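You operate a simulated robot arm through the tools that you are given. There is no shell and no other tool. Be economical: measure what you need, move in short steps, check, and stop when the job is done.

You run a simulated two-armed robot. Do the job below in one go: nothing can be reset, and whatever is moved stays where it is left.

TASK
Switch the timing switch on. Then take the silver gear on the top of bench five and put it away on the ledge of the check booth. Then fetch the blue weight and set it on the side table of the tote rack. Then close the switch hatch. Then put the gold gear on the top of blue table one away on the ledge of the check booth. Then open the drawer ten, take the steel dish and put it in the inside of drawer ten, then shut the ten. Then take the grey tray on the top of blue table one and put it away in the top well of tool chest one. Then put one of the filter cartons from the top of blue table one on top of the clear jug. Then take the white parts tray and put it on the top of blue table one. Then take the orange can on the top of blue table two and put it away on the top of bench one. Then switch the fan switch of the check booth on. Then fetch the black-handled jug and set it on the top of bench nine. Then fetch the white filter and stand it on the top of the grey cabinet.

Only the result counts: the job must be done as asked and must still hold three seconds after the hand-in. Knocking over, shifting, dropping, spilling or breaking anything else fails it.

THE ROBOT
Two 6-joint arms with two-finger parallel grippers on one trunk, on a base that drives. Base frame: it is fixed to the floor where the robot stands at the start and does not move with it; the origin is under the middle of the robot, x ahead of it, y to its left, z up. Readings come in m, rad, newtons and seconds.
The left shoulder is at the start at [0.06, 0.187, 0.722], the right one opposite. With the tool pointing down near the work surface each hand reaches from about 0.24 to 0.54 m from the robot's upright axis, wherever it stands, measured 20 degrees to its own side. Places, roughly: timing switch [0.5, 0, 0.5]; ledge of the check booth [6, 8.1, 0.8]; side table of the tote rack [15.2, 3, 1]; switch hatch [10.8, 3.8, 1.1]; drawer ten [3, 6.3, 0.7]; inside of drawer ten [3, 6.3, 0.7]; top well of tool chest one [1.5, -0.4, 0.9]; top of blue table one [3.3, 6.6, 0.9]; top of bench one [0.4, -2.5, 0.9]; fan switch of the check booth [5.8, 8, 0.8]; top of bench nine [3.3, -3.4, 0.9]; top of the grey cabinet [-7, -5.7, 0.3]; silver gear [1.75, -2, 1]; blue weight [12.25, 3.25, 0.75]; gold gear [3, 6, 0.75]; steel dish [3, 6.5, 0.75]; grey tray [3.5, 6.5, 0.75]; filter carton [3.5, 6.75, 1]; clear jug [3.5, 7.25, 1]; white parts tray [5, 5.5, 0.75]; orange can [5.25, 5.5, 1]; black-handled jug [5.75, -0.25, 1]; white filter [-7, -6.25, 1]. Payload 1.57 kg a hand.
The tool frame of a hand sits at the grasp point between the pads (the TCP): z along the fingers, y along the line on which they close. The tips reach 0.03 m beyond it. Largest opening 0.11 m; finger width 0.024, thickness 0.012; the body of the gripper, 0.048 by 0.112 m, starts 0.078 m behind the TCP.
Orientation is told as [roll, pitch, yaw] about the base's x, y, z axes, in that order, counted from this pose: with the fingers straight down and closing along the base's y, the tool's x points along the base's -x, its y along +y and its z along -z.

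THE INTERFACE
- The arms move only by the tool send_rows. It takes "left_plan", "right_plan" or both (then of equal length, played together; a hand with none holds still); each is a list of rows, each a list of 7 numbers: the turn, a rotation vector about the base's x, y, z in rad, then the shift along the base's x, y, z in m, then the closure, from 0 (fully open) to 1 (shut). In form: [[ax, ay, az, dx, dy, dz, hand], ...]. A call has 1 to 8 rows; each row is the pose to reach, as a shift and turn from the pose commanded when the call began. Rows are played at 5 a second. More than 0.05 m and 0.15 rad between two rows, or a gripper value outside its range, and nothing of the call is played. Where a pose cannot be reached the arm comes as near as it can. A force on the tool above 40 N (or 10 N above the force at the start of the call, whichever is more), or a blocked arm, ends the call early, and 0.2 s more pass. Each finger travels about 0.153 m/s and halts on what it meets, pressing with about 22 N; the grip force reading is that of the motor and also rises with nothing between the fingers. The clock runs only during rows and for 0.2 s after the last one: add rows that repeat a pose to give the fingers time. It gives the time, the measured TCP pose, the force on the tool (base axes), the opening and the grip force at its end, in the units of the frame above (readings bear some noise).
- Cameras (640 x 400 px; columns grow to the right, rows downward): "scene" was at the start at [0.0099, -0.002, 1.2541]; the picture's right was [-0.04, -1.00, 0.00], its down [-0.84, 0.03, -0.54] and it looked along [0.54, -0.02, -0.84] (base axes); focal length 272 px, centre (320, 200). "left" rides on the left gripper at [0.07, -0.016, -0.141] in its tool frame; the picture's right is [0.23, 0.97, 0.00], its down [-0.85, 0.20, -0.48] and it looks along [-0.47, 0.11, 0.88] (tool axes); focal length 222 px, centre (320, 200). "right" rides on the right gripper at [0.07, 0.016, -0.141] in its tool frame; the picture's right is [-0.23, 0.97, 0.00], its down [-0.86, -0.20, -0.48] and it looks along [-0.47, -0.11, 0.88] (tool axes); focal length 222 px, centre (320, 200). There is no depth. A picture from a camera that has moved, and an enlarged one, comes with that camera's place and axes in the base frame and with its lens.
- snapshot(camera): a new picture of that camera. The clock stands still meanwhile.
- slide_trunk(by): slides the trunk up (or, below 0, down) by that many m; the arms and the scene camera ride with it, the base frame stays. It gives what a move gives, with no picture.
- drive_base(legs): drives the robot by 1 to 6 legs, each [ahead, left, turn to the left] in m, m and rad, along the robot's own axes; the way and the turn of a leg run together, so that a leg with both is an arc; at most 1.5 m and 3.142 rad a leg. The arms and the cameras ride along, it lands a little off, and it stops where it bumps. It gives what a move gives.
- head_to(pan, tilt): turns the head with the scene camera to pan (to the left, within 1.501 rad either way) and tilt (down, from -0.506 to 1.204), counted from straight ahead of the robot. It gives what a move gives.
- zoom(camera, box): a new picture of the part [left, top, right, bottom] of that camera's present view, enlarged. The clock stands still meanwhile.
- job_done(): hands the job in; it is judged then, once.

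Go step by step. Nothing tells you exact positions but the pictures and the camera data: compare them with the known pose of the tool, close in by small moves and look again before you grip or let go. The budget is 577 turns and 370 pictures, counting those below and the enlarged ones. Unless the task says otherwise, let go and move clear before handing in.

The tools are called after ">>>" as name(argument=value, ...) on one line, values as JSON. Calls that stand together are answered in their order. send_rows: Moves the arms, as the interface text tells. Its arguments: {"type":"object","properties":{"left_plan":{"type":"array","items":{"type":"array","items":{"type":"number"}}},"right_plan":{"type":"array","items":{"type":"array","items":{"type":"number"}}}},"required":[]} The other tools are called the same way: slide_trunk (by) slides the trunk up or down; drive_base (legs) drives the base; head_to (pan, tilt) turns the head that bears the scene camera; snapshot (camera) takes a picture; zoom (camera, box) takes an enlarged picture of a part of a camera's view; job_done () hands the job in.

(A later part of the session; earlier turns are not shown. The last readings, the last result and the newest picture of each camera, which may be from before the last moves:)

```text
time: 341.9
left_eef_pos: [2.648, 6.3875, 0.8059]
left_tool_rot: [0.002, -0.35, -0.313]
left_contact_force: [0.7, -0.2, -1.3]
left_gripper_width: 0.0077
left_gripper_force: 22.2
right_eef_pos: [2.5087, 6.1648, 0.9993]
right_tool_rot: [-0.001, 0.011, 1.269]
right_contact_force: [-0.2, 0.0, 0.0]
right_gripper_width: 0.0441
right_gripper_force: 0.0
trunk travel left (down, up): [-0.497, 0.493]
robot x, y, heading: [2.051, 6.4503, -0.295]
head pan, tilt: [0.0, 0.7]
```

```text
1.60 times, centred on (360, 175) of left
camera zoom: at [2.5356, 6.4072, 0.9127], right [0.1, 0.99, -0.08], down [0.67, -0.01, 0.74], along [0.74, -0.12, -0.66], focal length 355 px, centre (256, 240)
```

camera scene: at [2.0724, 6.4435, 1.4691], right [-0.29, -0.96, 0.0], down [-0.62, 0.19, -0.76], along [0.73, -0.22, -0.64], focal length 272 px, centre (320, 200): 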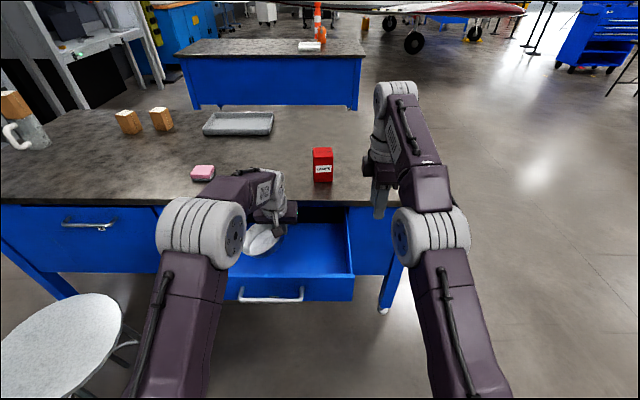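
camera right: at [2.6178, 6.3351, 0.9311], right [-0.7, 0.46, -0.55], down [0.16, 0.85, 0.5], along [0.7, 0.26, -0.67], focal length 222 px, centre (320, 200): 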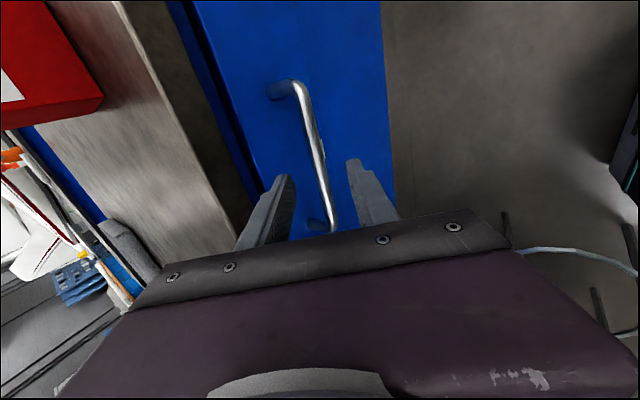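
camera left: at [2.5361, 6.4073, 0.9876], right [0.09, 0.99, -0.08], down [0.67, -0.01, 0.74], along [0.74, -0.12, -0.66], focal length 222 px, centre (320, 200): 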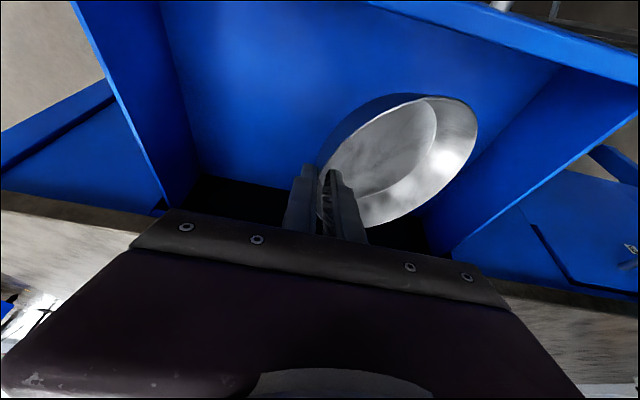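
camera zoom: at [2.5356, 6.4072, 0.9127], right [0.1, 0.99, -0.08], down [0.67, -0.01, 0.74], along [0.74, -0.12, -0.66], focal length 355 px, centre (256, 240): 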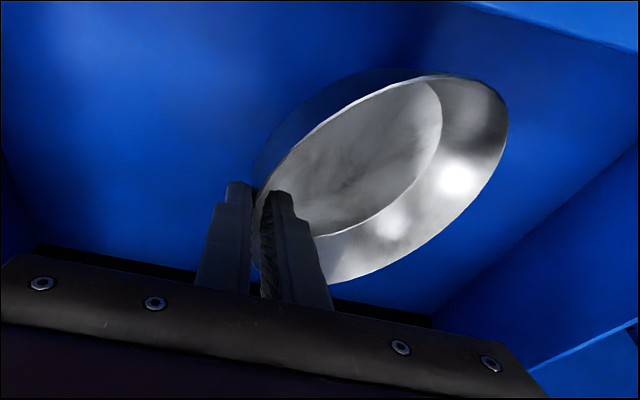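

>>> send_rows(left_plan=[[0, 0, 0, 0, 0, -0.006, 1], [0, 0, 0, 0, 0, -0.012, 1], [0, 0, 0, 0, 0, -0.018, 1], [0, 0, 0, 0, 0, -0.024, 1], [0, 0, 0, 0, 0, -0.03, 1]])

>>> zoom(camera="left", box=[160, 50, 560, 300])

>>> zoom(camera="scene", box=[200, 180, 360, 300])

```text
time: 343.1
left_eef_pos: [2.6498, 6.3886, 0.7748]
left_tool_rot: [0.001, -0.352, -0.312]
left_contact_force: [-0.4, 0.4, -1.9]
left_gripper_width: 0.0078
left_gripper_force: 21.8
right_eef_pos: [2.5092, 6.1655, 0.9996]
right_tool_rot: [-0.001, 0.01, 1.268]
right_contact_force: [0.5, -0.4, 0.5]
right_gripper_width: 0.0441
right_gripper_force: 0.1
trunk travel left (down, up): [-0.497, 0.493]
robot x, y, heading: [2.045, 6.4508, -0.295]
head pan, tilt: [0.0, 0.7]
```

```text
1.60 times, centred on (360, 175) of left
camera zoom: at [2.5361, 6.407, 0.8824], right [0.1, 0.99, -0.08], down [0.67, -0.01, 0.74], along [0.74, -0.12, -0.66], focal length 355 px, centre (256, 240)
```

zoom: 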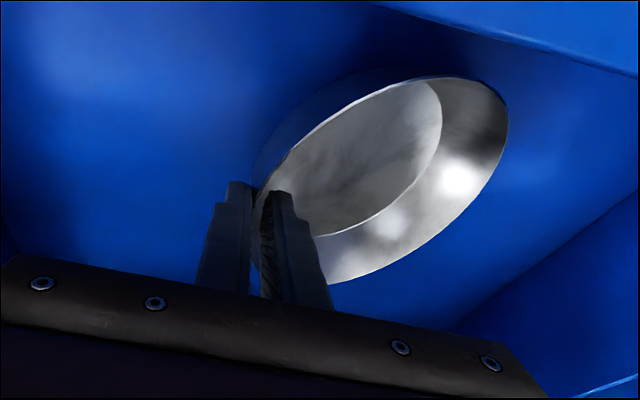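

```text
3.33 times, centred on (280, 240) of scene
camera zoom: at [2.0727, 6.4435, 1.4241], right [-0.29, -0.96, 0.0], down [-0.62, 0.19, -0.76], along [0.73, -0.22, -0.64], focal length 905 px, centre (453, 67)
```

zoom: 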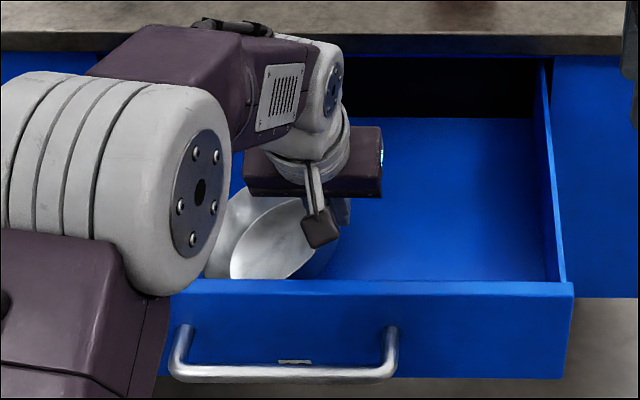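

>>> send_rows(left_plan=[[0, 0, 0, 0.025, -0.0075, 0, 1], [0, 0, 0, 0.05, -0.015, 0, 1], [0, 0, 0, 0.05, -0.015, -0.006, 1], [0, 0, 0, 0.05, -0.015, -0.012, 1], [0, 0, 0, 0.05, -0.015, -0.018, 1], [0, 0, 0, 0.05, -0.015, -0.024, 1], [0, 0, 0, 0.05, -0.015, -0.03, 1]])

>>> zoom(camera="left", box=[160, 50, 560, 300])

>>> zoom(camera="scene", box=[200, 180, 360, 300])

```text
time: 344.7
left_eef_pos: [2.6975, 6.374, 0.7454]
left_tool_rot: [0.003, -0.353, -0.312]
left_contact_force: [-0.2, -2.2, 6.4]
left_gripper_width: 0.0096
left_gripper_force: 22.3
right_eef_pos: [2.5076, 6.164, 1.0013]
right_tool_rot: [-0.001, 0.011, 1.268]
right_contact_force: [0.2, -1.0, -0.2]
right_gripper_width: 0.0437
right_gripper_force: 0.1
trunk travel left (down, up): [-0.497, 0.493]
robot x, y, heading: [2.0482, 6.4512, -0.299]
head pan, tilt: [0.0, 0.7]
```

```text
1.60 times, centred on (360, 175) of left
camera zoom: at [2.5855, 6.3916, 0.8532], right [0.1, 0.99, -0.08], down [0.67, -0.01, 0.75], along [0.74, -0.12, -0.66], focal length 355 px, centre (256, 240)
```

zoom: 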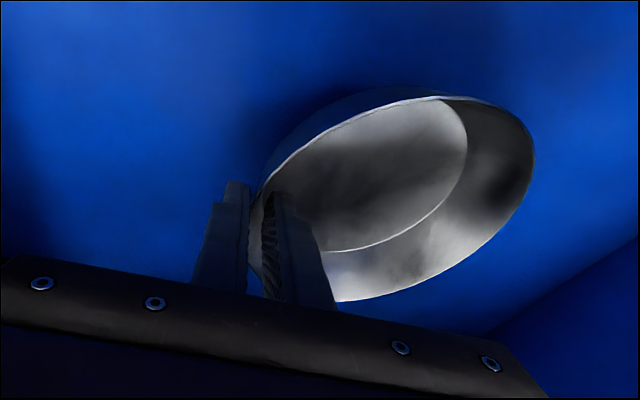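

```text
3.33 times, centred on (280, 240) of scene
camera zoom: at [2.0712, 6.443, 1.4242], right [-0.29, -0.96, 0.0], down [-0.62, 0.19, -0.77], along [0.73, -0.22, -0.64], focal length 905 px, centre (453, 67)
```

zoom: 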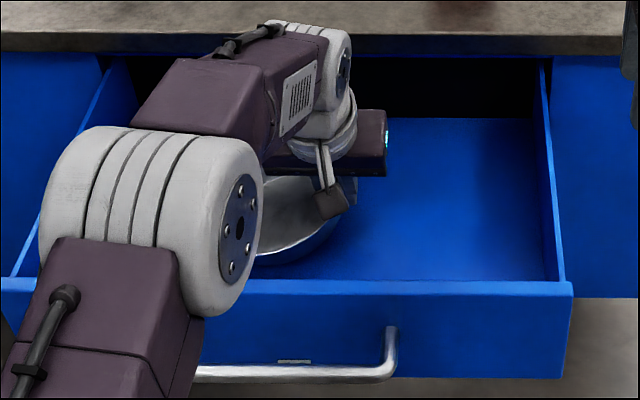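

>>> send_rows(left_plan=[[0, 0, 0, 0, 0, -0.005, 1], [0, 0, 0, 0, 0, -0.01, 1], [0, 0, 0, 0, 0, -0.014, 1], [0, 0, 0, 0, 0, -0.014, 0.9], [0, 0, 0, 0, 0, -0.014, 0.75], [0, 0, 0, 0, 0, -0.012, 0.5], [0, 0, 0, 0, 0, -0.012, 0.45]])

>>> zoom(camera="left", box=[160, 50, 560, 300])

```text
time: 346.3
left_eef_pos: [2.698, 6.373, 0.7333]
left_tool_rot: [0.001, -0.351, -0.309]
left_contact_force: [-0.2, 0.3, 0.5]
left_gripper_width: 0.0602
left_gripper_force: 0.0
right_eef_pos: [2.5077, 6.1643, 1.0003]
right_tool_rot: [-0.003, 0.01, 1.269]
right_contact_force: [-0.5, -0.4, 0.0]
right_gripper_width: 0.0444
right_gripper_force: 0.1
trunk travel left (down, up): [-0.497, 0.493]
robot x, y, heading: [2.0487, 6.4493, -0.297]
head pan, tilt: [0.0, 0.7]
```

```text
1.60 times, centred on (360, 175) of left
camera zoom: at [2.5858, 6.3923, 0.8407], right [0.09, 0.99, -0.08], down [0.67, -0.01, 0.74], along [0.74, -0.12, -0.66], focal length 355 px, centre (256, 240)
```

zoom: 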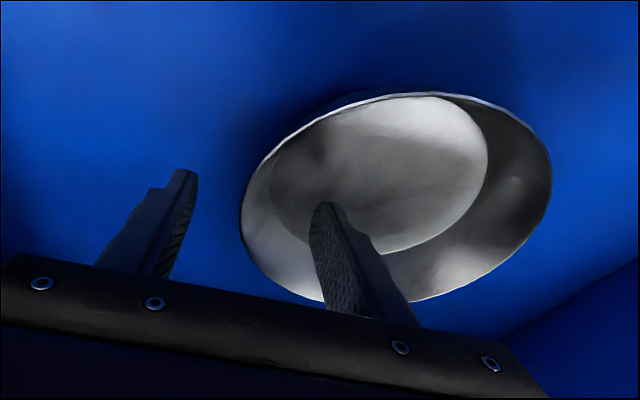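

Dish lies flat in the drawer. I raise the left hand out.

>>> send_rows(left_plan=[[0, 0, 0, -0.002, 0.001, 0.03, 0.45], [0, 0, 0, -0.004, 0.001, 0.07, 0.45], [0, 0, 0, -0.006, 0.002, 0.11, 0.45], [0, 0, 0, -0.008, 0.002, 0.15, 0.45], [0, 0, 0, -0.01, 0.003, 0.19, 0.45], [0, 0, 0, -0.02, 0.006, 0.23, 0.45], [0, 0, 0, -0.04, 0.012, 0.26, 0.3]])

>>> drive_base(legs=[[-0.2, 0.1, 0]])

>>> snapshot(camera="scene")

```text
time: 347.9
left_eef_pos: [2.6588, 6.387, 0.9947]
left_tool_rot: [0.001, -0.352, -0.312]
left_contact_force: [-0.5, 0.1, 0.0]
left_gripper_width: 0.0773
left_gripper_force: 0.1
right_eef_pos: [2.508, 6.1655, 0.9997]
right_tool_rot: [-0.001, 0.01, 1.268]
right_contact_force: [0.6, 0.2, 0.0]
right_gripper_width: 0.0442
right_gripper_force: 0.0
trunk travel left (down, up): [-0.497, 0.493]
robot x, y, heading: [2.0512, 6.4528, -0.298]
head pan, tilt: [0.0, 0.7]
```

```text
time: 349.6
left_eef_pos: [2.4952, 6.5433, 0.9922]
left_tool_rot: [0.001, -0.353, -0.311]
left_contact_force: [-0.6, -0.1, -0.3]
left_gripper_width: 0.0771
left_gripper_force: 0.1
right_eef_pos: [2.3454, 6.3197, 1.0002]
right_tool_rot: [-0.002, 0.011, 1.269]
right_contact_force: [1.1, 0.8, 0.9]
right_gripper_width: 0.0441
right_gripper_force: 0.1
trunk travel left (down, up): [-0.497, 0.493]
robot x, y, heading: [1.8857, 6.6075, -0.297]
head pan, tilt: [0.0, 0.7]
```

```text
225 pictures are left
camera scene: at [1.9086, 6.5986, 1.4241], right [-0.29, -0.96, 0.0], down [-0.62, 0.19, -0.77], along [0.73, -0.22, -0.64], focal length 272 px, centre (320, 200)
```

scene: 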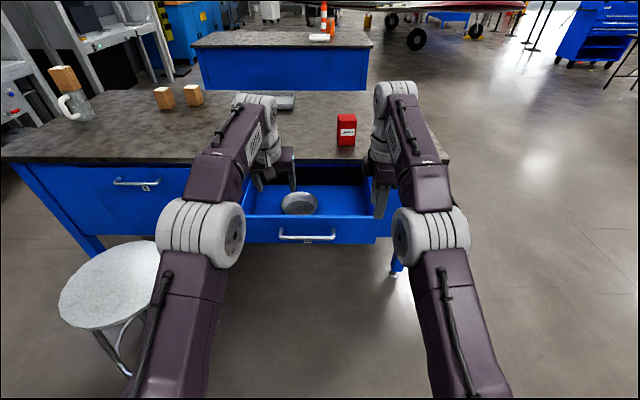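

The dish is in. Now I close the drawer with the closed left hand pushing on the bar.

>>> drive_base(legs=[[-0.08, -0.075, 0]])

>>> send_rows(left_plan=[[0, 0, 0, 0, 0, -0.04, 1], [0, 0, 0, 0, 0, -0.08, 1], [0, 0, 0, 0, 0, -0.12, 1], [0, 0, 0, 0, 0, -0.15, 1], [0, 0, 0, 0, 0, -0.15, 1]])

>>> slide_trunk(by=-0.075)

>>> snapshot(camera="left")

>>> snapshot(camera="scene")

```text
time: 350.8
left_eef_pos: [2.3966, 6.4925, 0.9936]
left_tool_rot: [0.003, -0.353, -0.31]
left_contact_force: [-0.1, 0.3, -1.2]
left_gripper_width: 0.077
left_gripper_force: 0.0
right_eef_pos: [2.2472, 6.2699, 1.0004]
right_tool_rot: [-0.003, 0.012, 1.269]
right_contact_force: [-1.0, 0.1, -0.3]
right_gripper_width: 0.0441
right_gripper_force: 0.1
trunk travel left (down, up): [-0.497, 0.493]
robot x, y, heading: [1.7847, 6.5585, -0.296]
head pan, tilt: [0.0, 0.7]
```

```text
time: 352.0
left_eef_pos: [2.3967, 6.4935, 0.844]
left_tool_rot: [0.002, -0.35, -0.314]
left_contact_force: [-0.1, -0.5, -0.4]
left_gripper_width: 0.0002
left_gripper_force: 21.1
right_eef_pos: [2.2474, 6.2718, 1.0003]
right_tool_rot: [-0.002, 0.011, 1.268]
right_contact_force: [-0.4, 0.2, -0.7]
right_gripper_width: 0.0439
right_gripper_force: 0.1
trunk travel left (down, up): [-0.497, 0.493]
robot x, y, heading: [1.7867, 6.5549, -0.295]
head pan, tilt: [0.0, 0.7]
```

```text
time: 353.1
left_eef_pos: [2.3961, 6.493, 0.7691]
left_tool_rot: [0.002, -0.353, -0.312]
left_contact_force: [0.6, 0.4, 0.8]
left_gripper_width: 0.0
left_gripper_force: 21.3
right_eef_pos: [2.2471, 6.2709, 0.9263]
right_tool_rot: [-0.002, 0.01, 1.269]
right_contact_force: [0.6, 0.7, 1.2]
right_gripper_width: 0.0438
right_gripper_force: 0.1
trunk travel left (down, up): [-0.422, 0.568]
robot x, y, heading: [1.7864, 6.5565, -0.297]
head pan, tilt: [0.0, 0.7]
```

```text
224 pictures are left
camera left: at [2.2845, 6.5127, 0.8758], right [0.1, 0.99, -0.08], down [0.67, -0.01, 0.74], along [0.74, -0.12, -0.66], focal length 222 px, centre (320, 200)
```

left: 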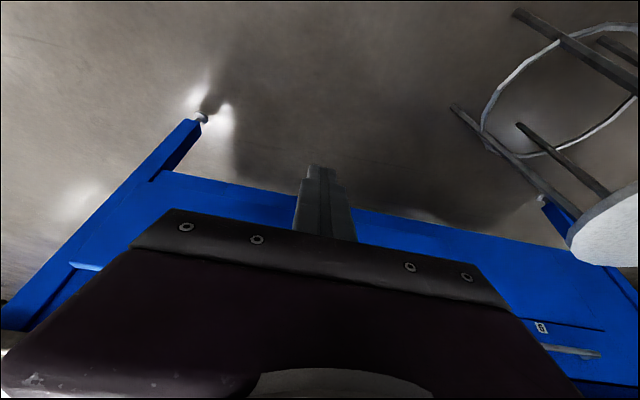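

```text
223 pictures are left
camera scene: at [1.8105, 6.5502, 1.3491], right [-0.29, -0.96, 0.0], down [-0.62, 0.19, -0.77], along [0.73, -0.22, -0.64], focal length 272 px, centre (320, 200)
```

scene: 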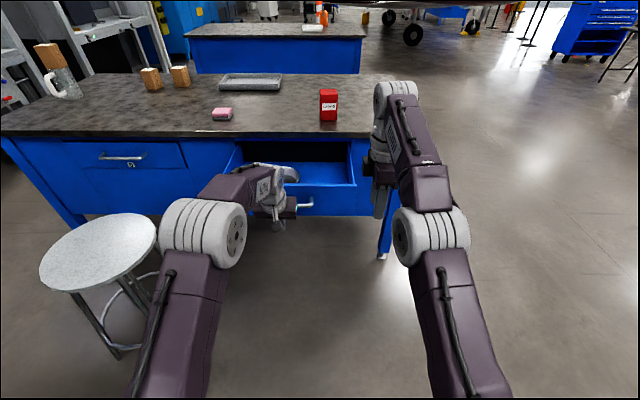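

>>> drive_base(legs=[[0.25, 0, 0]])

>>> snapshot(camera="scene")

```text
time: 354.9
left_eef_pos: [2.6344, 6.4194, 0.7713]
left_tool_rot: [0.002, -0.356, -0.314]
left_contact_force: [-1.9, -2.9, 26.1]
left_gripper_width: 0.0
left_gripper_force: 21.2
right_eef_pos: [2.4819, 6.1968, 0.9271]
right_tool_rot: [-0.002, 0.009, 1.266]
right_contact_force: [0.7, -0.5, -0.3]
right_gripper_width: 0.0441
right_gripper_force: 0.0
trunk travel left (down, up): [-0.422, 0.568]
robot x, y, heading: [2.0216, 6.4829, -0.297]
head pan, tilt: [0.0, 0.7]
```

```text
222 pictures are left
camera scene: at [2.0451, 6.4768, 1.3493], right [-0.29, -0.96, 0.0], down [-0.61, 0.19, -0.77], along [0.73, -0.22, -0.64], focal length 272 px, centre (320, 200)
```

scene: 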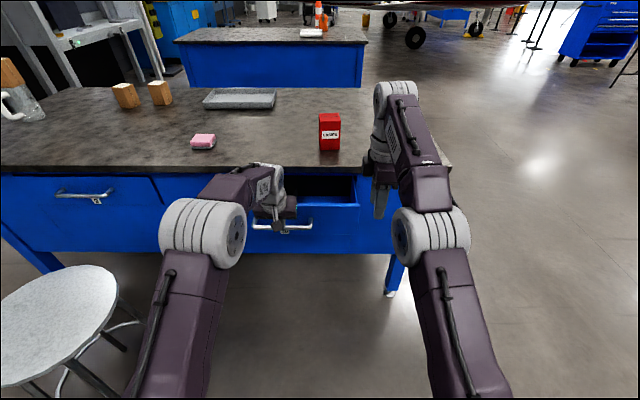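

>>> drive_base(legs=[[0.1, 0, 0]])

>>> zoom(camera="scene", box=[180, 140, 400, 280])

```text
time: 356.1
left_eef_pos: [2.7297, 6.3896, 0.7735]
left_tool_rot: [0.002, -0.36, -0.313]
left_contact_force: [-1.6, -2.5, 29.5]
left_gripper_width: 0.0
left_gripper_force: 20.8
right_eef_pos: [2.5787, 6.168, 0.9273]
right_tool_rot: [-0.004, 0.008, 1.268]
right_contact_force: [0.1, -0.6, 0.0]
right_gripper_width: 0.0439
right_gripper_force: 0.1
trunk travel left (down, up): [-0.422, 0.568]
robot x, y, heading: [2.1206, 6.4528, -0.303]
head pan, tilt: [0.0, 0.7]
```

```text
2.86 times, centred on (290, 210) of scene
camera zoom: at [2.1407, 6.4475, 1.3493], right [-0.29, -0.96, 0.0], down [-0.61, 0.19, -0.77], along [0.73, -0.22, -0.64], focal length 776 px, centre (406, 171)
```

zoom: 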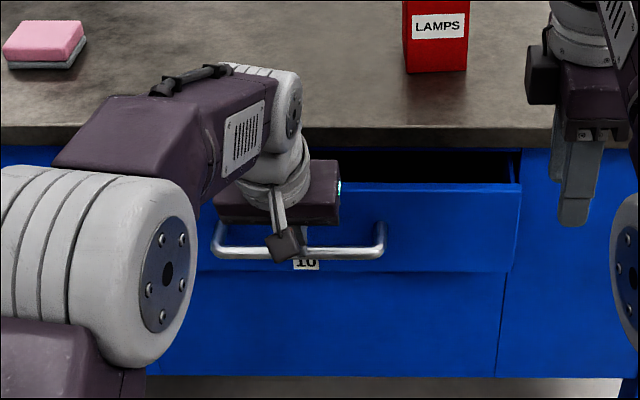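

The finger slipped into the gap behind the bar; near the end the hand would touch the table edge, so I lift over, come back out and push the bar from outside, lower.

>>> send_rows(left_plan=[[0, 0, 0, -0.003, 0.001, 0.03, 1], [0, 0, 0, -0.006, 0.002, 0.06, 1], [0, 0, 0, -0.006, 0.002, 0.075, 1]])

>>> drive_base(legs=[[-0.11, 0, 0]])

>>> send_rows(left_plan=[[0, 0, 0, 0, 0, -0.04, 1], [0, 0, 0, 0, 0, -0.08, 1], [0, 0, 0, 0, 0, -0.115, 1], [0, 0, 0, 0, 0, -0.115, 1]])

>>> zoom(camera="scene", box=[180, 140, 400, 280])

```text
time: 356.9
left_eef_pos: [2.7264, 6.3915, 0.846]
left_tool_rot: [0.0, -0.357, -0.313]
left_contact_force: [-0.7, 0.5, -0.3]
left_gripper_width: 0.0001
left_gripper_force: 21.2
right_eef_pos: [2.5799, 6.168, 0.9256]
right_tool_rot: [-0.002, 0.01, 1.269]
right_contact_force: [0.6, -0.5, -0.1]
right_gripper_width: 0.044
right_gripper_force: 0.0
trunk travel left (down, up): [-0.422, 0.568]
robot x, y, heading: [2.1229, 6.4576, -0.298]
head pan, tilt: [0.0, 0.7]
```

```text
time: 358.1
left_eef_pos: [2.6194, 6.4236, 0.8457]
left_tool_rot: [0.0, -0.359, -0.316]
left_contact_force: [-0.2, 0.4, 0.6]
left_gripper_width: 0.0001
left_gripper_force: 21.8
right_eef_pos: [2.4728, 6.2015, 0.9258]
right_tool_rot: [-0.002, 0.011, 1.268]
right_contact_force: [-0.1, 0.2, -0.5]
right_gripper_width: 0.0439
right_gripper_force: 0.0
trunk travel left (down, up): [-0.422, 0.568]
robot x, y, heading: [2.0178, 6.4826, -0.299]
head pan, tilt: [0.0, 0.7]
```

```text
time: 359.1
left_eef_pos: [2.6195, 6.4237, 0.7311]
left_tool_rot: [0.0, -0.358, -0.315]
left_contact_force: [-0.3, 0.2, -0.7]
left_gripper_width: 0.0001
left_gripper_force: 21.6
right_eef_pos: [2.4735, 6.2011, 0.9258]
right_tool_rot: [-0.002, 0.012, 1.267]
right_contact_force: [-0.6, 0.0, -0.3]
right_gripper_width: 0.0439
right_gripper_force: 0.0
trunk travel left (down, up): [-0.422, 0.568]
robot x, y, heading: [2.0118, 6.4877, -0.297]
head pan, tilt: [0.0, 0.7]
```

```text
2.86 times, centred on (290, 210) of scene
camera zoom: at [2.0384, 6.4802, 1.3491], right [-0.29, -0.96, 0.0], down [-0.62, 0.19, -0.77], along [0.73, -0.23, -0.64], focal length 776 px, centre (406, 171)
```

zoom: 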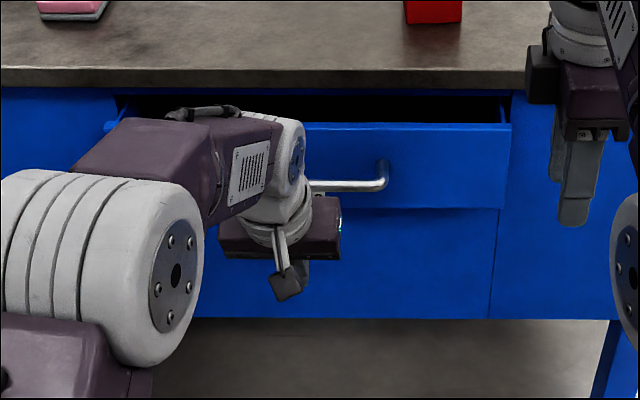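

>>> drive_base(legs=[[0.12, 0, 0]])

>>> zoom(camera="scene", box=[180, 140, 400, 280])

```text
time: 360.3
left_eef_pos: [2.7352, 6.3877, 0.7299]
left_tool_rot: [-0.001, -0.354, -0.316]
left_contact_force: [0.7, 0.1, -1.4]
left_gripper_width: 0.0003
left_gripper_force: 21.1
right_eef_pos: [2.5886, 6.1653, 0.9244]
right_tool_rot: [0.0, 0.011, 1.268]
right_contact_force: [0.7, -0.6, -0.1]
right_gripper_width: 0.0441
right_gripper_force: 0.1
trunk travel left (down, up): [-0.422, 0.568]
robot x, y, heading: [2.1297, 6.451, -0.3]
head pan, tilt: [0.0, 0.7]
```

```text
2.86 times, centred on (290, 210) of scene
camera zoom: at [2.1543, 6.4445, 1.3491], right [-0.29, -0.96, 0.0], down [-0.62, 0.19, -0.76], along [0.73, -0.23, -0.65], focal length 776 px, centre (406, 171)
```

zoom: 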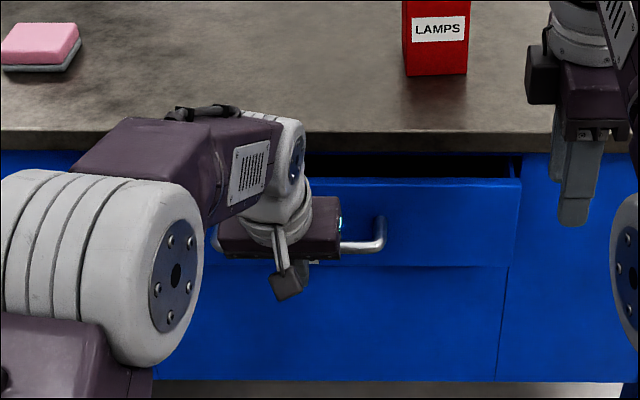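

>>> drive_base(legs=[[0.06, 0, 0]])

>>> zoom(camera="scene", box=[180, 140, 400, 280])

```text
time: 361.3
left_eef_pos: [2.7771, 6.376, 0.7308]
left_tool_rot: [0.002, -0.346, -0.313]
left_contact_force: [0.2, 0.8, 0.0]
left_gripper_width: 0.0
left_gripper_force: 21.3
right_eef_pos: [2.6353, 6.1509, 0.9253]
right_tool_rot: [-0.001, 0.01, 1.266]
right_contact_force: [0.2, -0.2, 0.1]
right_gripper_width: 0.0441
right_gripper_force: 0.1
trunk travel left (down, up): [-0.422, 0.568]
robot x, y, heading: [2.1741, 6.4345, -0.302]
head pan, tilt: [0.0, 0.7]
stopped in leg 1: the force on the tool passed its limit (the readings are from after the stop); the commanded pose is now the measured one
```

```text
2.86 times, centred on (290, 210) of scene
camera zoom: at [2.1996, 6.4305, 1.349], right [-0.29, -0.96, 0.0], down [-0.62, 0.19, -0.76], along [0.73, -0.23, -0.64], focal length 776 px, centre (406, 171)
```

zoom: 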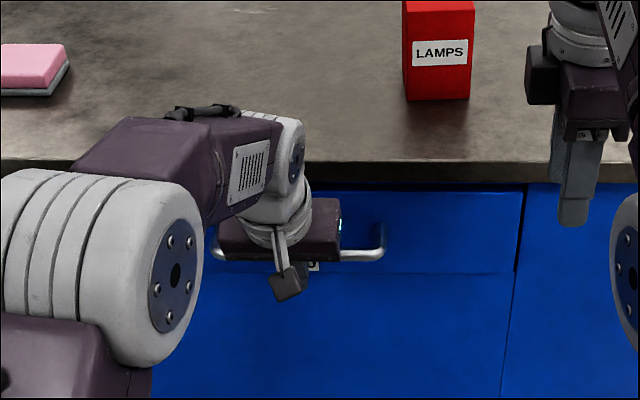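

The drawer looks shut. I back off, raise the trunk and check.

>>> drive_base(legs=[[-0.35, 0, 0]])

>>> slide_trunk(by=0.33)

>>> snapshot(camera="scene")

```text
time: 363.6
left_eef_pos: [2.4414, 6.4815, 0.7319]
left_tool_rot: [0.002, -0.343, -0.309]
left_contact_force: [-0.2, -0.3, 0.4]
left_gripper_width: 0.0
left_gripper_force: 21.7
right_eef_pos: [2.3, 6.2554, 0.9249]
right_tool_rot: [0.0, 0.01, 1.271]
right_contact_force: [-1.0, 1.1, 0.8]
right_gripper_width: 0.0441
right_gripper_force: 0.0
trunk travel left (down, up): [-0.422, 0.568]
robot x, y, heading: [1.8421, 6.5398, -0.301]
head pan, tilt: [0.0, 0.7]
```

```text
time: 366.8
left_eef_pos: [2.4408, 6.4808, 1.0601]
left_tool_rot: [0.002, -0.344, -0.31]
left_contact_force: [0.0, 0.4, 0.0]
left_gripper_width: 0.0002
left_gripper_force: 21.1
right_eef_pos: [2.3006, 6.256, 1.2547]
right_tool_rot: [-0.002, 0.011, 1.27]
right_contact_force: [0.1, -0.2, 0.4]
right_gripper_width: 0.0441
right_gripper_force: 0.0
trunk travel left (down, up): [-0.752, 0.238]
robot x, y, heading: [1.8404, 6.5397, -0.293]
head pan, tilt: [0.0, 0.7]
```

```text
217 pictures are left
camera scene: at [1.8641, 6.5334, 1.6791], right [-0.29, -0.96, 0.0], down [-0.62, 0.19, -0.76], along [0.73, -0.22, -0.64], focal length 272 px, centre (320, 200)
```

scene: 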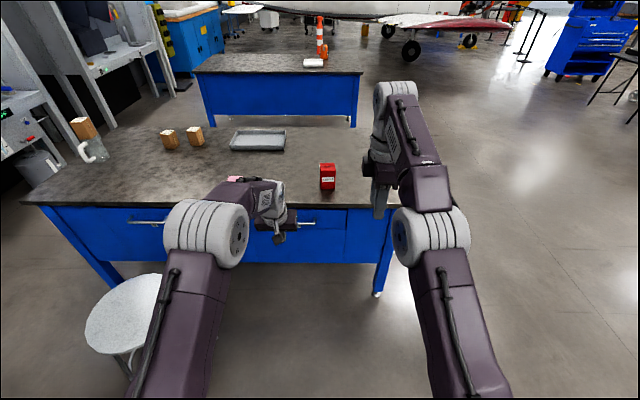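

Shut. I bring both hands back to neutral.

>>> send_rows(left_plan=[[0, 0, 0, -0.02, 0.006, 0.03, 0.5], [0.033, 0.11, 0, -0.04, 0.012, 0.05, 0], [0.067, 0.22, 0, -0.07, 0.02, 0.06, 0], [0.1, 0.33, 0, -0.1, 0.03, 0.06, 0], [0.1, 0.33, 0, -0.13, 0.038, 0.06, 0], [0.1, 0.33, 0, -0.15, 0.044, 0.06, 0], [0.1, 0.33, 0, -0.15, 0.044, 0.06, 0], [0.1, 0.33, 0, -0.15, 0.044, 0.06, 0]], right_plan=[[0, 0, -0.146, 0, 0, 0, 0], [0, 0, -0.292, 0, 0, 0, 0], [0, 0, -0.438, 0, 0, 0, 0], [0, 0, -0.584, 0, 0, -0.03, 0], [0, 0, -0.73, 0, 0, -0.06, 0], [0, 0, -0.876, 0, 0, -0.09, 0], [0, 0, -1.022, 0, 0, -0.12, 0], [0, 0, -1.168, 0, 0, -0.12, 0]])

>>> send_rows(right_plan=[[0, 0, -0.146, 0, 0, 0, 0], [0, 0, -0.292, 0, 0, 0, 0], [0, 0, -0.395, 0, 0, 0, 0], [0, 0, -0.395, 0, 0, 0, 0]])

```text
time: 368.6
left_eef_pos: [2.2909, 6.5239, 1.1213]
left_tool_rot: [-0.003, 0.001, -0.308]
left_contact_force: [-0.8, 0.4, 0.4]
left_gripper_width: 0.1103
left_gripper_force: 0.2
right_eef_pos: [2.2994, 6.2561, 1.1344]
right_tool_rot: [-0.003, 0.01, 0.101]
right_contact_force: [0.0, -0.3, 0.2]
right_gripper_width: 0.1101
right_gripper_force: 0.1
right hand out of reach, approached as far as the arm can: row 4
trunk travel left (down, up): [-0.752, 0.238]
robot x, y, heading: [1.8398, 6.5418, -0.298]
head pan, tilt: [0.0, 0.7]
```

```text
time: 369.6
left_eef_pos: [2.2917, 6.5246, 1.1198]
left_tool_rot: [-0.003, 0.001, -0.309]
left_contact_force: [0.4, 0.4, -0.8]
left_gripper_width: 0.1101
left_gripper_force: 0.1
right_eef_pos: [2.2998, 6.2545, 1.135]
right_tool_rot: [-0.004, 0.009, -0.293]
right_contact_force: [0.0, -0.3, 0.0]
right_gripper_width: 0.1102
right_gripper_force: 0.0
trunk travel left (down, up): [-0.752, 0.238]
robot x, y, heading: [1.8384, 6.5384, -0.294]
head pan, tilt: [0.0, 0.7]
```

Next the white parts tray on blue table two. I drive round the front of table one into the gap, facing table two.

>>> drive_base(legs=[[0, -1.12, 0], [1.3, 0, 0], [1.27, 0, 0], [0, 1.13, 0]])

>>> snapshot(camera="scene")

```text
time: 392.9
left_eef_pos: [4.7706, 5.7581, 1.12]
left_tool_rot: [-0.003, 0.001, -0.331]
left_contact_force: [-0.3, -0.4, 0.1]
left_gripper_width: 0.1104
left_gripper_force: 0.0
right_eef_pos: [4.7738, 5.4893, 1.1351]
right_tool_rot: [0.001, 0.011, -0.317]
right_contact_force: [-0.3, 0.6, -0.4]
right_gripper_width: 0.1101
right_gripper_force: 0.1
trunk travel left (down, up): [-0.752, 0.238]
robot x, y, heading: [4.319, 5.7821, -0.322]
head pan, tilt: [0.0, 0.7]
```

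```text
216 pictures are left
camera scene: at [4.3439, 5.7773, 1.6791], right [-0.31, -0.95, 0.0], down [-0.61, 0.2, -0.76], along [0.73, -0.24, -0.64], focal length 272 px, centre (320, 200)
```

scene: 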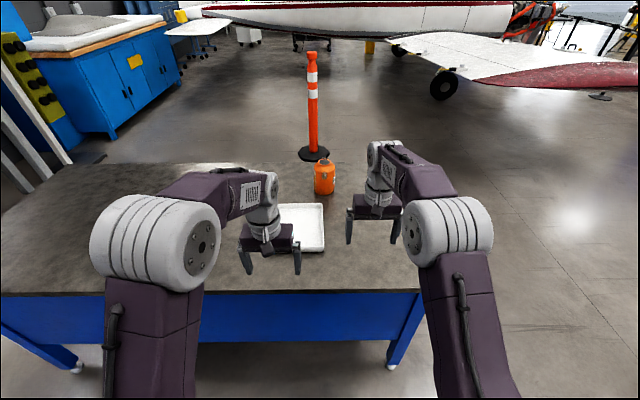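

>>> zoom(camera="scene", box=[220, 140, 400, 300])

>>> snapshot(camera="left")

```text
2.50 times, centred on (310, 220) of scene
camera zoom: at [4.3439, 5.7773, 1.6791], right [-0.31, -0.95, 0.0], down [-0.61, 0.2, -0.76], along [0.73, -0.24, -0.64], focal length 679 px, centre (345, 150)
```

zoom: 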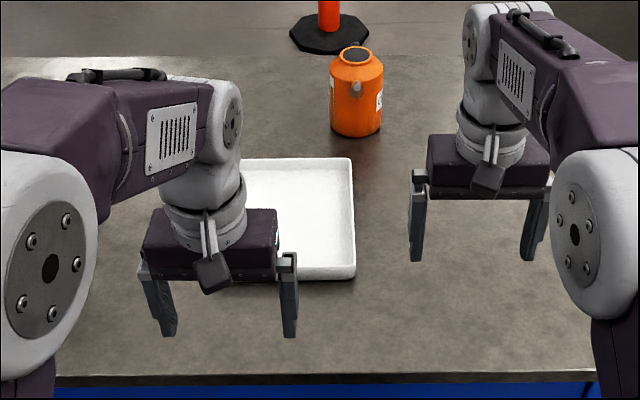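

```text
214 pictures are left
camera left: at [4.7015, 5.7662, 1.26], right [0.1, 0.99, 0.0], down [0.87, -0.09, 0.48], along [0.47, -0.05, -0.88], focal length 222 px, centre (320, 200)
```

left: 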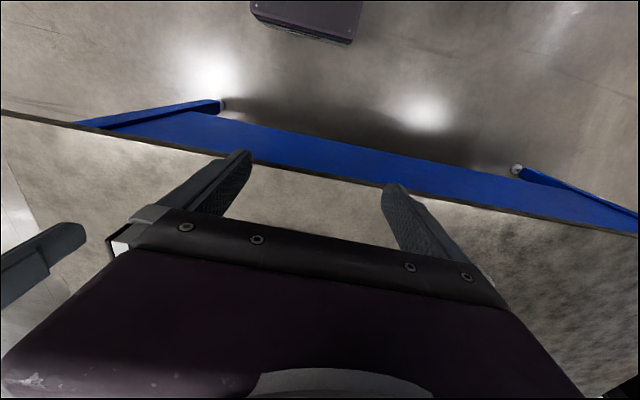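

>>> send_rows(left_plan=[[0, 0, 0, 0.014, 0.045, 0.0, 0], [0, 0, 0, 0.03, 0.09, 0, 0], [0, 0, 0, 0.042, 0.13, 0, 0]])

>>> zoom(camera="scene", box=[200, 150, 360, 270])

```text
time: 393.7
left_eef_pos: [4.8153, 5.8907, 1.1195]
left_tool_rot: [-0.005, 0.001, -0.334]
left_contact_force: [0.3, 0.6, 0.1]
left_gripper_width: 0.1101
left_gripper_force: 0.0
right_eef_pos: [4.7742, 5.4904, 1.1354]
right_tool_rot: [-0.001, 0.009, -0.317]
right_contact_force: [-0.1, -0.7, 0.3]
right_gripper_width: 0.1099
right_gripper_force: 0.1
trunk travel left (down, up): [-0.752, 0.238]
robot x, y, heading: [4.3204, 5.7871, -0.313]
head pan, tilt: [0.0, 0.7]
```

```text
3.33 times, centred on (280, 210) of scene
camera zoom: at [4.3446, 5.779, 1.6791], right [-0.31, -0.95, 0.0], down [-0.61, 0.2, -0.76], along [0.73, -0.24, -0.64], focal length 905 px, centre (453, 167)
```

zoom: 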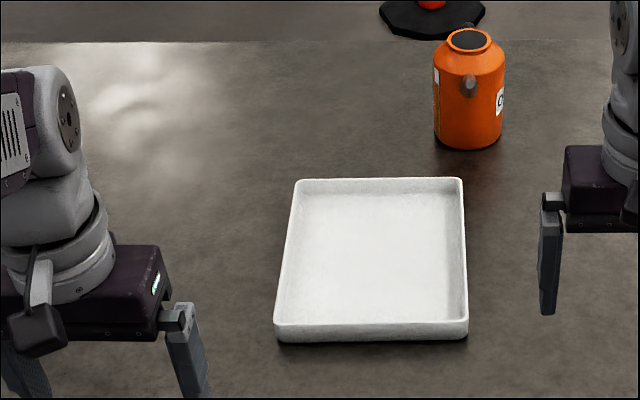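

The tray is about 0.22 × 0.245 m, centred at [5.135, 5.62], rim about z 0.885. I'll lift it with both hands by its side walls; I drive in and line up.

>>> drive_base(legs=[[0.215, 0.09, 0.025]])

>>> zoom(camera="scene", box=[220, 190, 420, 330])

```text
time: 395.4
left_eef_pos: [5.0421, 5.9231, 1.1192]
left_tool_rot: [-0.002, 0.0, -0.305]
left_contact_force: [-0.1, 0.0, 0.6]
left_gripper_width: 0.1102
left_gripper_force: 0.0
right_eef_pos: [5.0132, 5.5231, 1.1366]
right_tool_rot: [0.001, 0.009, -0.29]
right_contact_force: [-0.5, 0.4, -0.3]
right_gripper_width: 0.11
right_gripper_force: 0.1
trunk travel left (down, up): [-0.752, 0.238]
robot x, y, heading: [4.5523, 5.809, -0.293]
head pan, tilt: [0.0, 0.7]
```

```text
2.86 times, centred on (320, 260) of scene
camera zoom: at [4.5747, 5.7993, 1.6791], right [-0.29, -0.96, 0.0], down [-0.62, 0.19, -0.77], along [0.73, -0.22, -0.64], focal length 776 px, centre (320, 29)
```

zoom: 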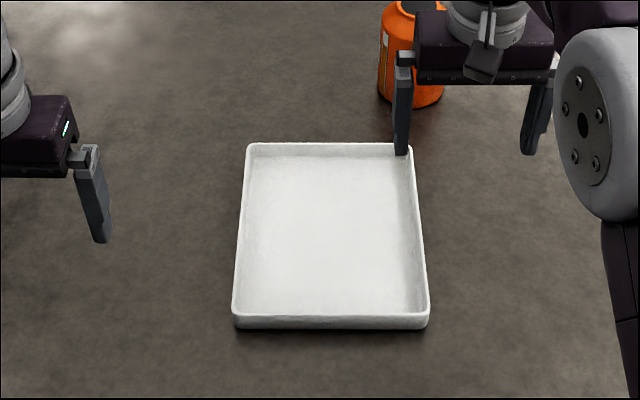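

>>> send_rows(left_plan=[[-0.02, -0.067, 0, 0.02, -0.04, 0, 0.2], [-0.04, -0.134, 0, 0.04, -0.08, 0, 0.5], [-0.06, -0.2, 0, 0.06, -0.12, -0.01, 0.5], [-0.08, -0.267, 0, 0.083, -0.158, -0.025, 0.5], [-0.101, -0.335, 0, 0.106, -0.198, -0.043, 0.5], [-0.101, -0.335, 0, 0.106, -0.198, -0.043, 0.5]], right_plan=[[-0.02, -0.067, 0, 0.014, 0, -0.012, 0.2], [-0.04, -0.134, 0, 0.028, 0, -0.024, 0.5], [-0.06, -0.2, 0, 0.042, 0, -0.036, 0.5], [-0.08, -0.267, 0, 0.056, 0, -0.05, 0.5], [-0.101, -0.335, 0, 0.071, 0, -0.06, 0.5], [-0.101, -0.335, 0, 0.071, 0, -0.06, 0.5]])

>>> slide_trunk(by=-0.13)

>>> snapshot(camera="scene")

>>> snapshot(camera="left")

>>> snapshot(camera="right")

```text
time: 396.8
left_eef_pos: [5.1496, 5.7253, 1.0768]
left_tool_rot: [0.001, -0.349, -0.306]
left_contact_force: [-0.6, -0.5, 0.1]
left_gripper_width: 0.055
left_gripper_force: 0.1
right_eef_pos: [5.0851, 5.5235, 1.0753]
right_tool_rot: [-0.003, -0.341, -0.288]
right_contact_force: [-0.1, 0.2, 0.4]
right_gripper_width: 0.0551
right_gripper_force: 0.1
trunk travel left (down, up): [-0.752, 0.238]
robot x, y, heading: [4.5529, 5.806, -0.296]
head pan, tilt: [0.0, 0.7]
```

```text
time: 398.4
left_eef_pos: [5.1492, 5.723, 0.9467]
left_tool_rot: [0.0, -0.348, -0.307]
left_contact_force: [-0.1, 0.1, -0.5]
left_gripper_width: 0.0551
left_gripper_force: 0.0
right_eef_pos: [5.0856, 5.523, 0.9463]
right_tool_rot: [-0.002, -0.341, -0.289]
right_contact_force: [-0.3, -0.3, -0.4]
right_gripper_width: 0.055
right_gripper_force: 0.2
trunk travel left (down, up): [-0.622, 0.368]
robot x, y, heading: [4.5496, 5.8028, -0.291]
head pan, tilt: [0.0, 0.7]
```

```text
211 pictures are left
camera scene: at [4.5762, 5.7994, 1.5491], right [-0.29, -0.96, 0.0], down [-0.62, 0.19, -0.76], along [0.73, -0.22, -0.64], focal length 272 px, centre (320, 200)
```

scene: 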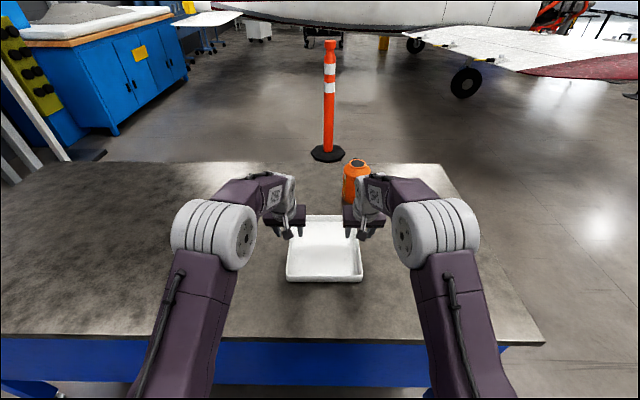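

```text
210 pictures are left
camera left: at [5.0373, 5.7424, 1.055], right [0.09, 0.99, -0.08], down [0.67, 0.0, 0.74], along [0.74, -0.12, -0.67], focal length 222 px, centre (320, 200)
```

left: 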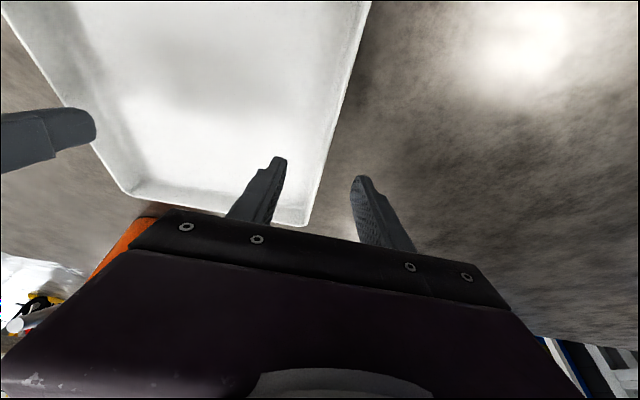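

```text
209 pictures are left
camera right: at [4.9814, 5.5716, 1.0545], right [0.48, 0.87, 0.07], down [0.56, -0.37, 0.74], along [0.67, -0.31, -0.67], focal length 222 px, centre (320, 200)
```

right: 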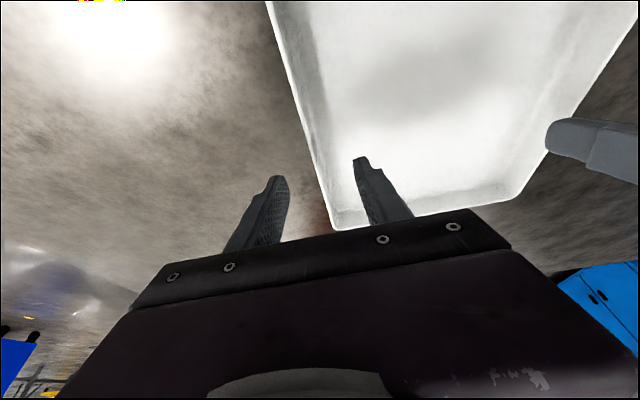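

>>> slide_trunk(by=-0.046)

>>> zoom(camera="left", box=[160, 80, 480, 280])

>>> zoom(camera="right", box=[160, 80, 480, 280])

```text
time: 399.3
left_eef_pos: [5.1497, 5.7239, 0.9018]
left_tool_rot: [-0.001, -0.348, -0.307]
left_contact_force: [-0.5, -0.7, 0.4]
left_gripper_width: 0.0549
left_gripper_force: 0.0
right_eef_pos: [5.0847, 5.5218, 0.8999]
right_tool_rot: [-0.003, -0.34, -0.29]
right_contact_force: [0.2, -0.1, 1.0]
right_gripper_width: 0.055
right_gripper_force: 0.2
trunk travel left (down, up): [-0.576, 0.414]
robot x, y, heading: [4.554, 5.8046, -0.293]
head pan, tilt: [0.0, 0.7]
```

```text
2.00 times, centred on (320, 180) of left
camera zoom: at [5.0372, 5.7424, 1.0089], right [0.09, 0.99, -0.08], down [0.67, 0.0, 0.74], along [0.74, -0.12, -0.67], focal length 444 px, centre (320, 240)
```

zoom: 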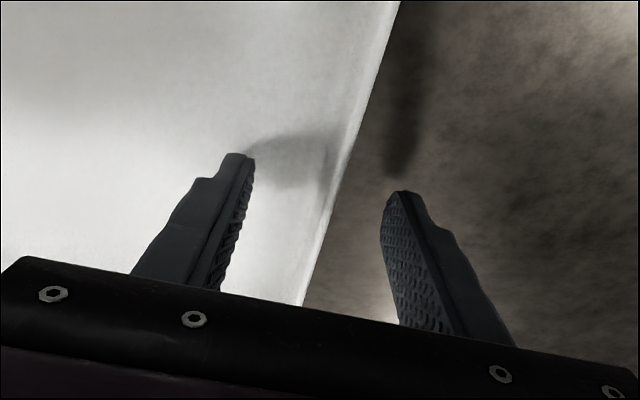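

```text
2.00 times, centred on (320, 180) of right
camera zoom: at [4.9813, 5.5716, 1.0085], right [0.48, 0.87, 0.07], down [0.56, -0.37, 0.74], along [0.67, -0.31, -0.67], focal length 444 px, centre (320, 240)
```

zoom: 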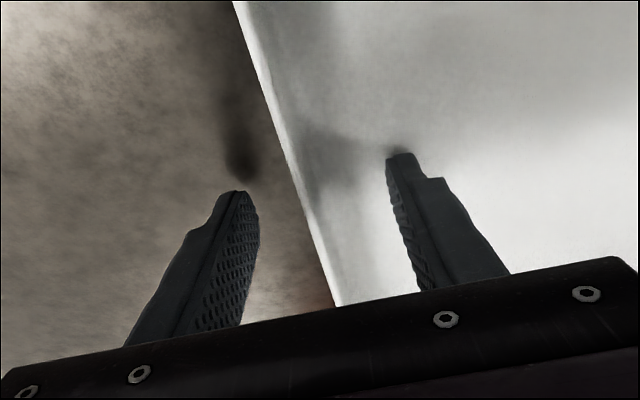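

>>> send_rows(left_plan=[[0, 0, 0, 0, 0, -0.003, 0.5], [0, 0, 0, 0, 0, -0.003, 0.7], [0, 0, 0, 0, 0, -0.003, 0.85], [0, 0, 0, 0, 0, -0.003, 1], [0, 0, 0, 0, 0, -0.003, 1]], right_plan=[[0, 0, 0, 0, 0, -0.002, 0.5], [0, 0, 0, 0, 0, -0.002, 0.7], [0, 0, 0, 0, 0, -0.002, 0.85], [0, 0, 0, 0, 0, -0.002, 1], [0, 0, 0, 0, 0, -0.002, 1]])

>>> zoom(camera="left", box=[160, 80, 480, 280])

>>> zoom(camera="right", box=[160, 80, 480, 280])

```text
time: 400.5
left_eef_pos: [5.1501, 5.7252, 0.8986]
left_tool_rot: [0.004, -0.35, -0.308]
left_contact_force: [10.7, 22.6, 1.1]
left_gripper_width: 0.0037
left_gripper_force: 22.1
right_eef_pos: [5.0844, 5.5208, 0.8986]
right_tool_rot: [-0.005, -0.343, -0.29]
right_contact_force: [-8.5, -26.6, 12.8]
right_gripper_width: 0.0038
right_gripper_force: 22.6
trunk travel left (down, up): [-0.576, 0.414]
robot x, y, heading: [4.5561, 5.8023, -0.292]
head pan, tilt: [0.0, 0.7]
```

```text
2.00 times, centred on (320, 180) of left
camera zoom: at [5.0371, 5.7436, 1.0064], right [0.09, 0.99, -0.07], down [0.67, 0.0, 0.74], along [0.74, -0.12, -0.67], focal length 444 px, centre (320, 240)
```

zoom: 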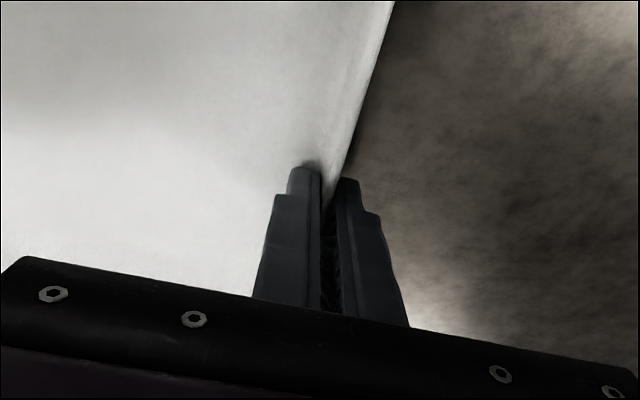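

```text
2.00 times, centred on (320, 180) of right
camera zoom: at [4.9801, 5.5696, 1.0074], right [0.48, 0.87, 0.07], down [0.56, -0.37, 0.74], along [0.67, -0.32, -0.67], focal length 444 px, centre (320, 240)
```

zoom: 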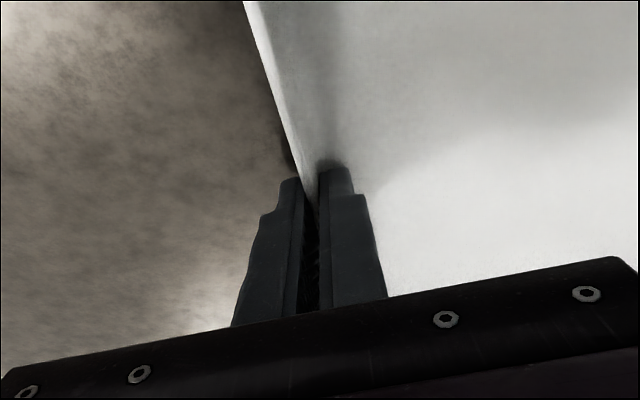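

>>> send_rows(left_plan=[[0, 0, 0, 0.001, 0.003, 0, 1], [0, 0, 0, 0.001, 0.003, 0, 1]], right_plan=[[0, 0, 0, -0.001, -0.003, 0, 1], [0, 0, 0, -0.001, -0.003, 0, 1]])

>>> slide_trunk(by=0.12)

>>> snapshot(camera="scene")

```text
time: 401.1
left_eef_pos: [5.1491, 5.7269, 0.8991]
left_tool_rot: [0.0, -0.348, -0.308]
left_contact_force: [3.7, 4.6, 0.0]
left_gripper_width: 0.0037
left_gripper_force: 22.5
right_eef_pos: [5.0833, 5.5194, 0.8983]
right_tool_rot: [0.001, -0.343, -0.29]
right_contact_force: [-2.0, -9.8, 13.6]
right_gripper_width: 0.0039
right_gripper_force: 21.7
trunk travel left (down, up): [-0.576, 0.414]
robot x, y, heading: [4.5547, 5.8043, -0.294]
head pan, tilt: [0.0, 0.7]
```

```text
time: 402.6
left_eef_pos: [5.1511, 5.7255, 1.0181]
left_tool_rot: [-0.001, -0.349, -0.306]
left_contact_force: [-4.4, -11.8, -3.5]
left_gripper_width: 0.0037
left_gripper_force: 21.7
right_eef_pos: [5.085, 5.5197, 1.0167]
right_tool_rot: [-0.002, -0.34, -0.289]
right_contact_force: [2.6, 11.3, 1.4]
right_gripper_width: 0.0037
right_gripper_force: 22.2
trunk travel left (down, up): [-0.696, 0.294]
robot x, y, heading: [4.5546, 5.8067, -0.296]
head pan, tilt: [0.0, 0.7]
```

```text
204 pictures are left
camera scene: at [4.5771, 5.7991, 1.623], right [-0.29, -0.96, 0.0], down [-0.62, 0.19, -0.76], along [0.73, -0.22, -0.64], focal length 272 px, centre (320, 200)
```

scene: 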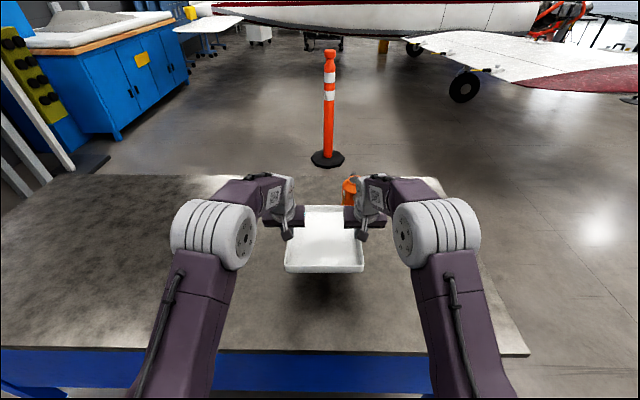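

The tray is lifted by both hands. I carry it to the front end of table one.

>>> drive_base(legs=[[-0.35, 0, 0], [0, -1.35, 0], [-1.05, 0, 0], [0, 0, 1.571]])

>>> snapshot(camera="scene")

```text
time: 420.0
left_eef_pos: [2.9209, 5.5302, 1.0178]
left_tool_rot: [0.0, -0.346, 1.233]
left_contact_force: [26.4, -8.9, -2.2]
left_gripper_width: 0.0038
left_gripper_force: 21.9
right_eef_pos: [3.1257, 5.4594, 1.0163]
right_tool_rot: [-0.001, -0.337, 1.249]
right_contact_force: [-25.8, 8.4, -0.4]
right_gripper_width: 0.0038
right_gripper_force: 22.0
trunk travel left (down, up): [-0.696, 0.294]
robot x, y, heading: [2.8247, 4.9361, 1.251]
head pan, tilt: [0.0, 0.7]
```

```text
203 pictures are left
camera scene: at [2.8314, 4.9601, 1.6231], right [0.95, -0.32, 0.0], down [-0.2, -0.61, -0.76], along [0.24, 0.73, -0.64], focal length 272 px, centre (320, 200)
```

scene: 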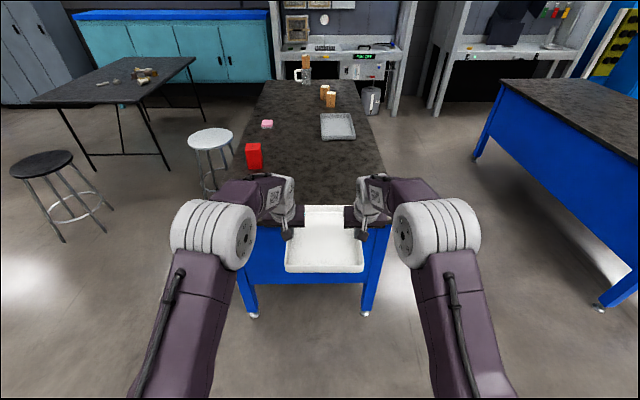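

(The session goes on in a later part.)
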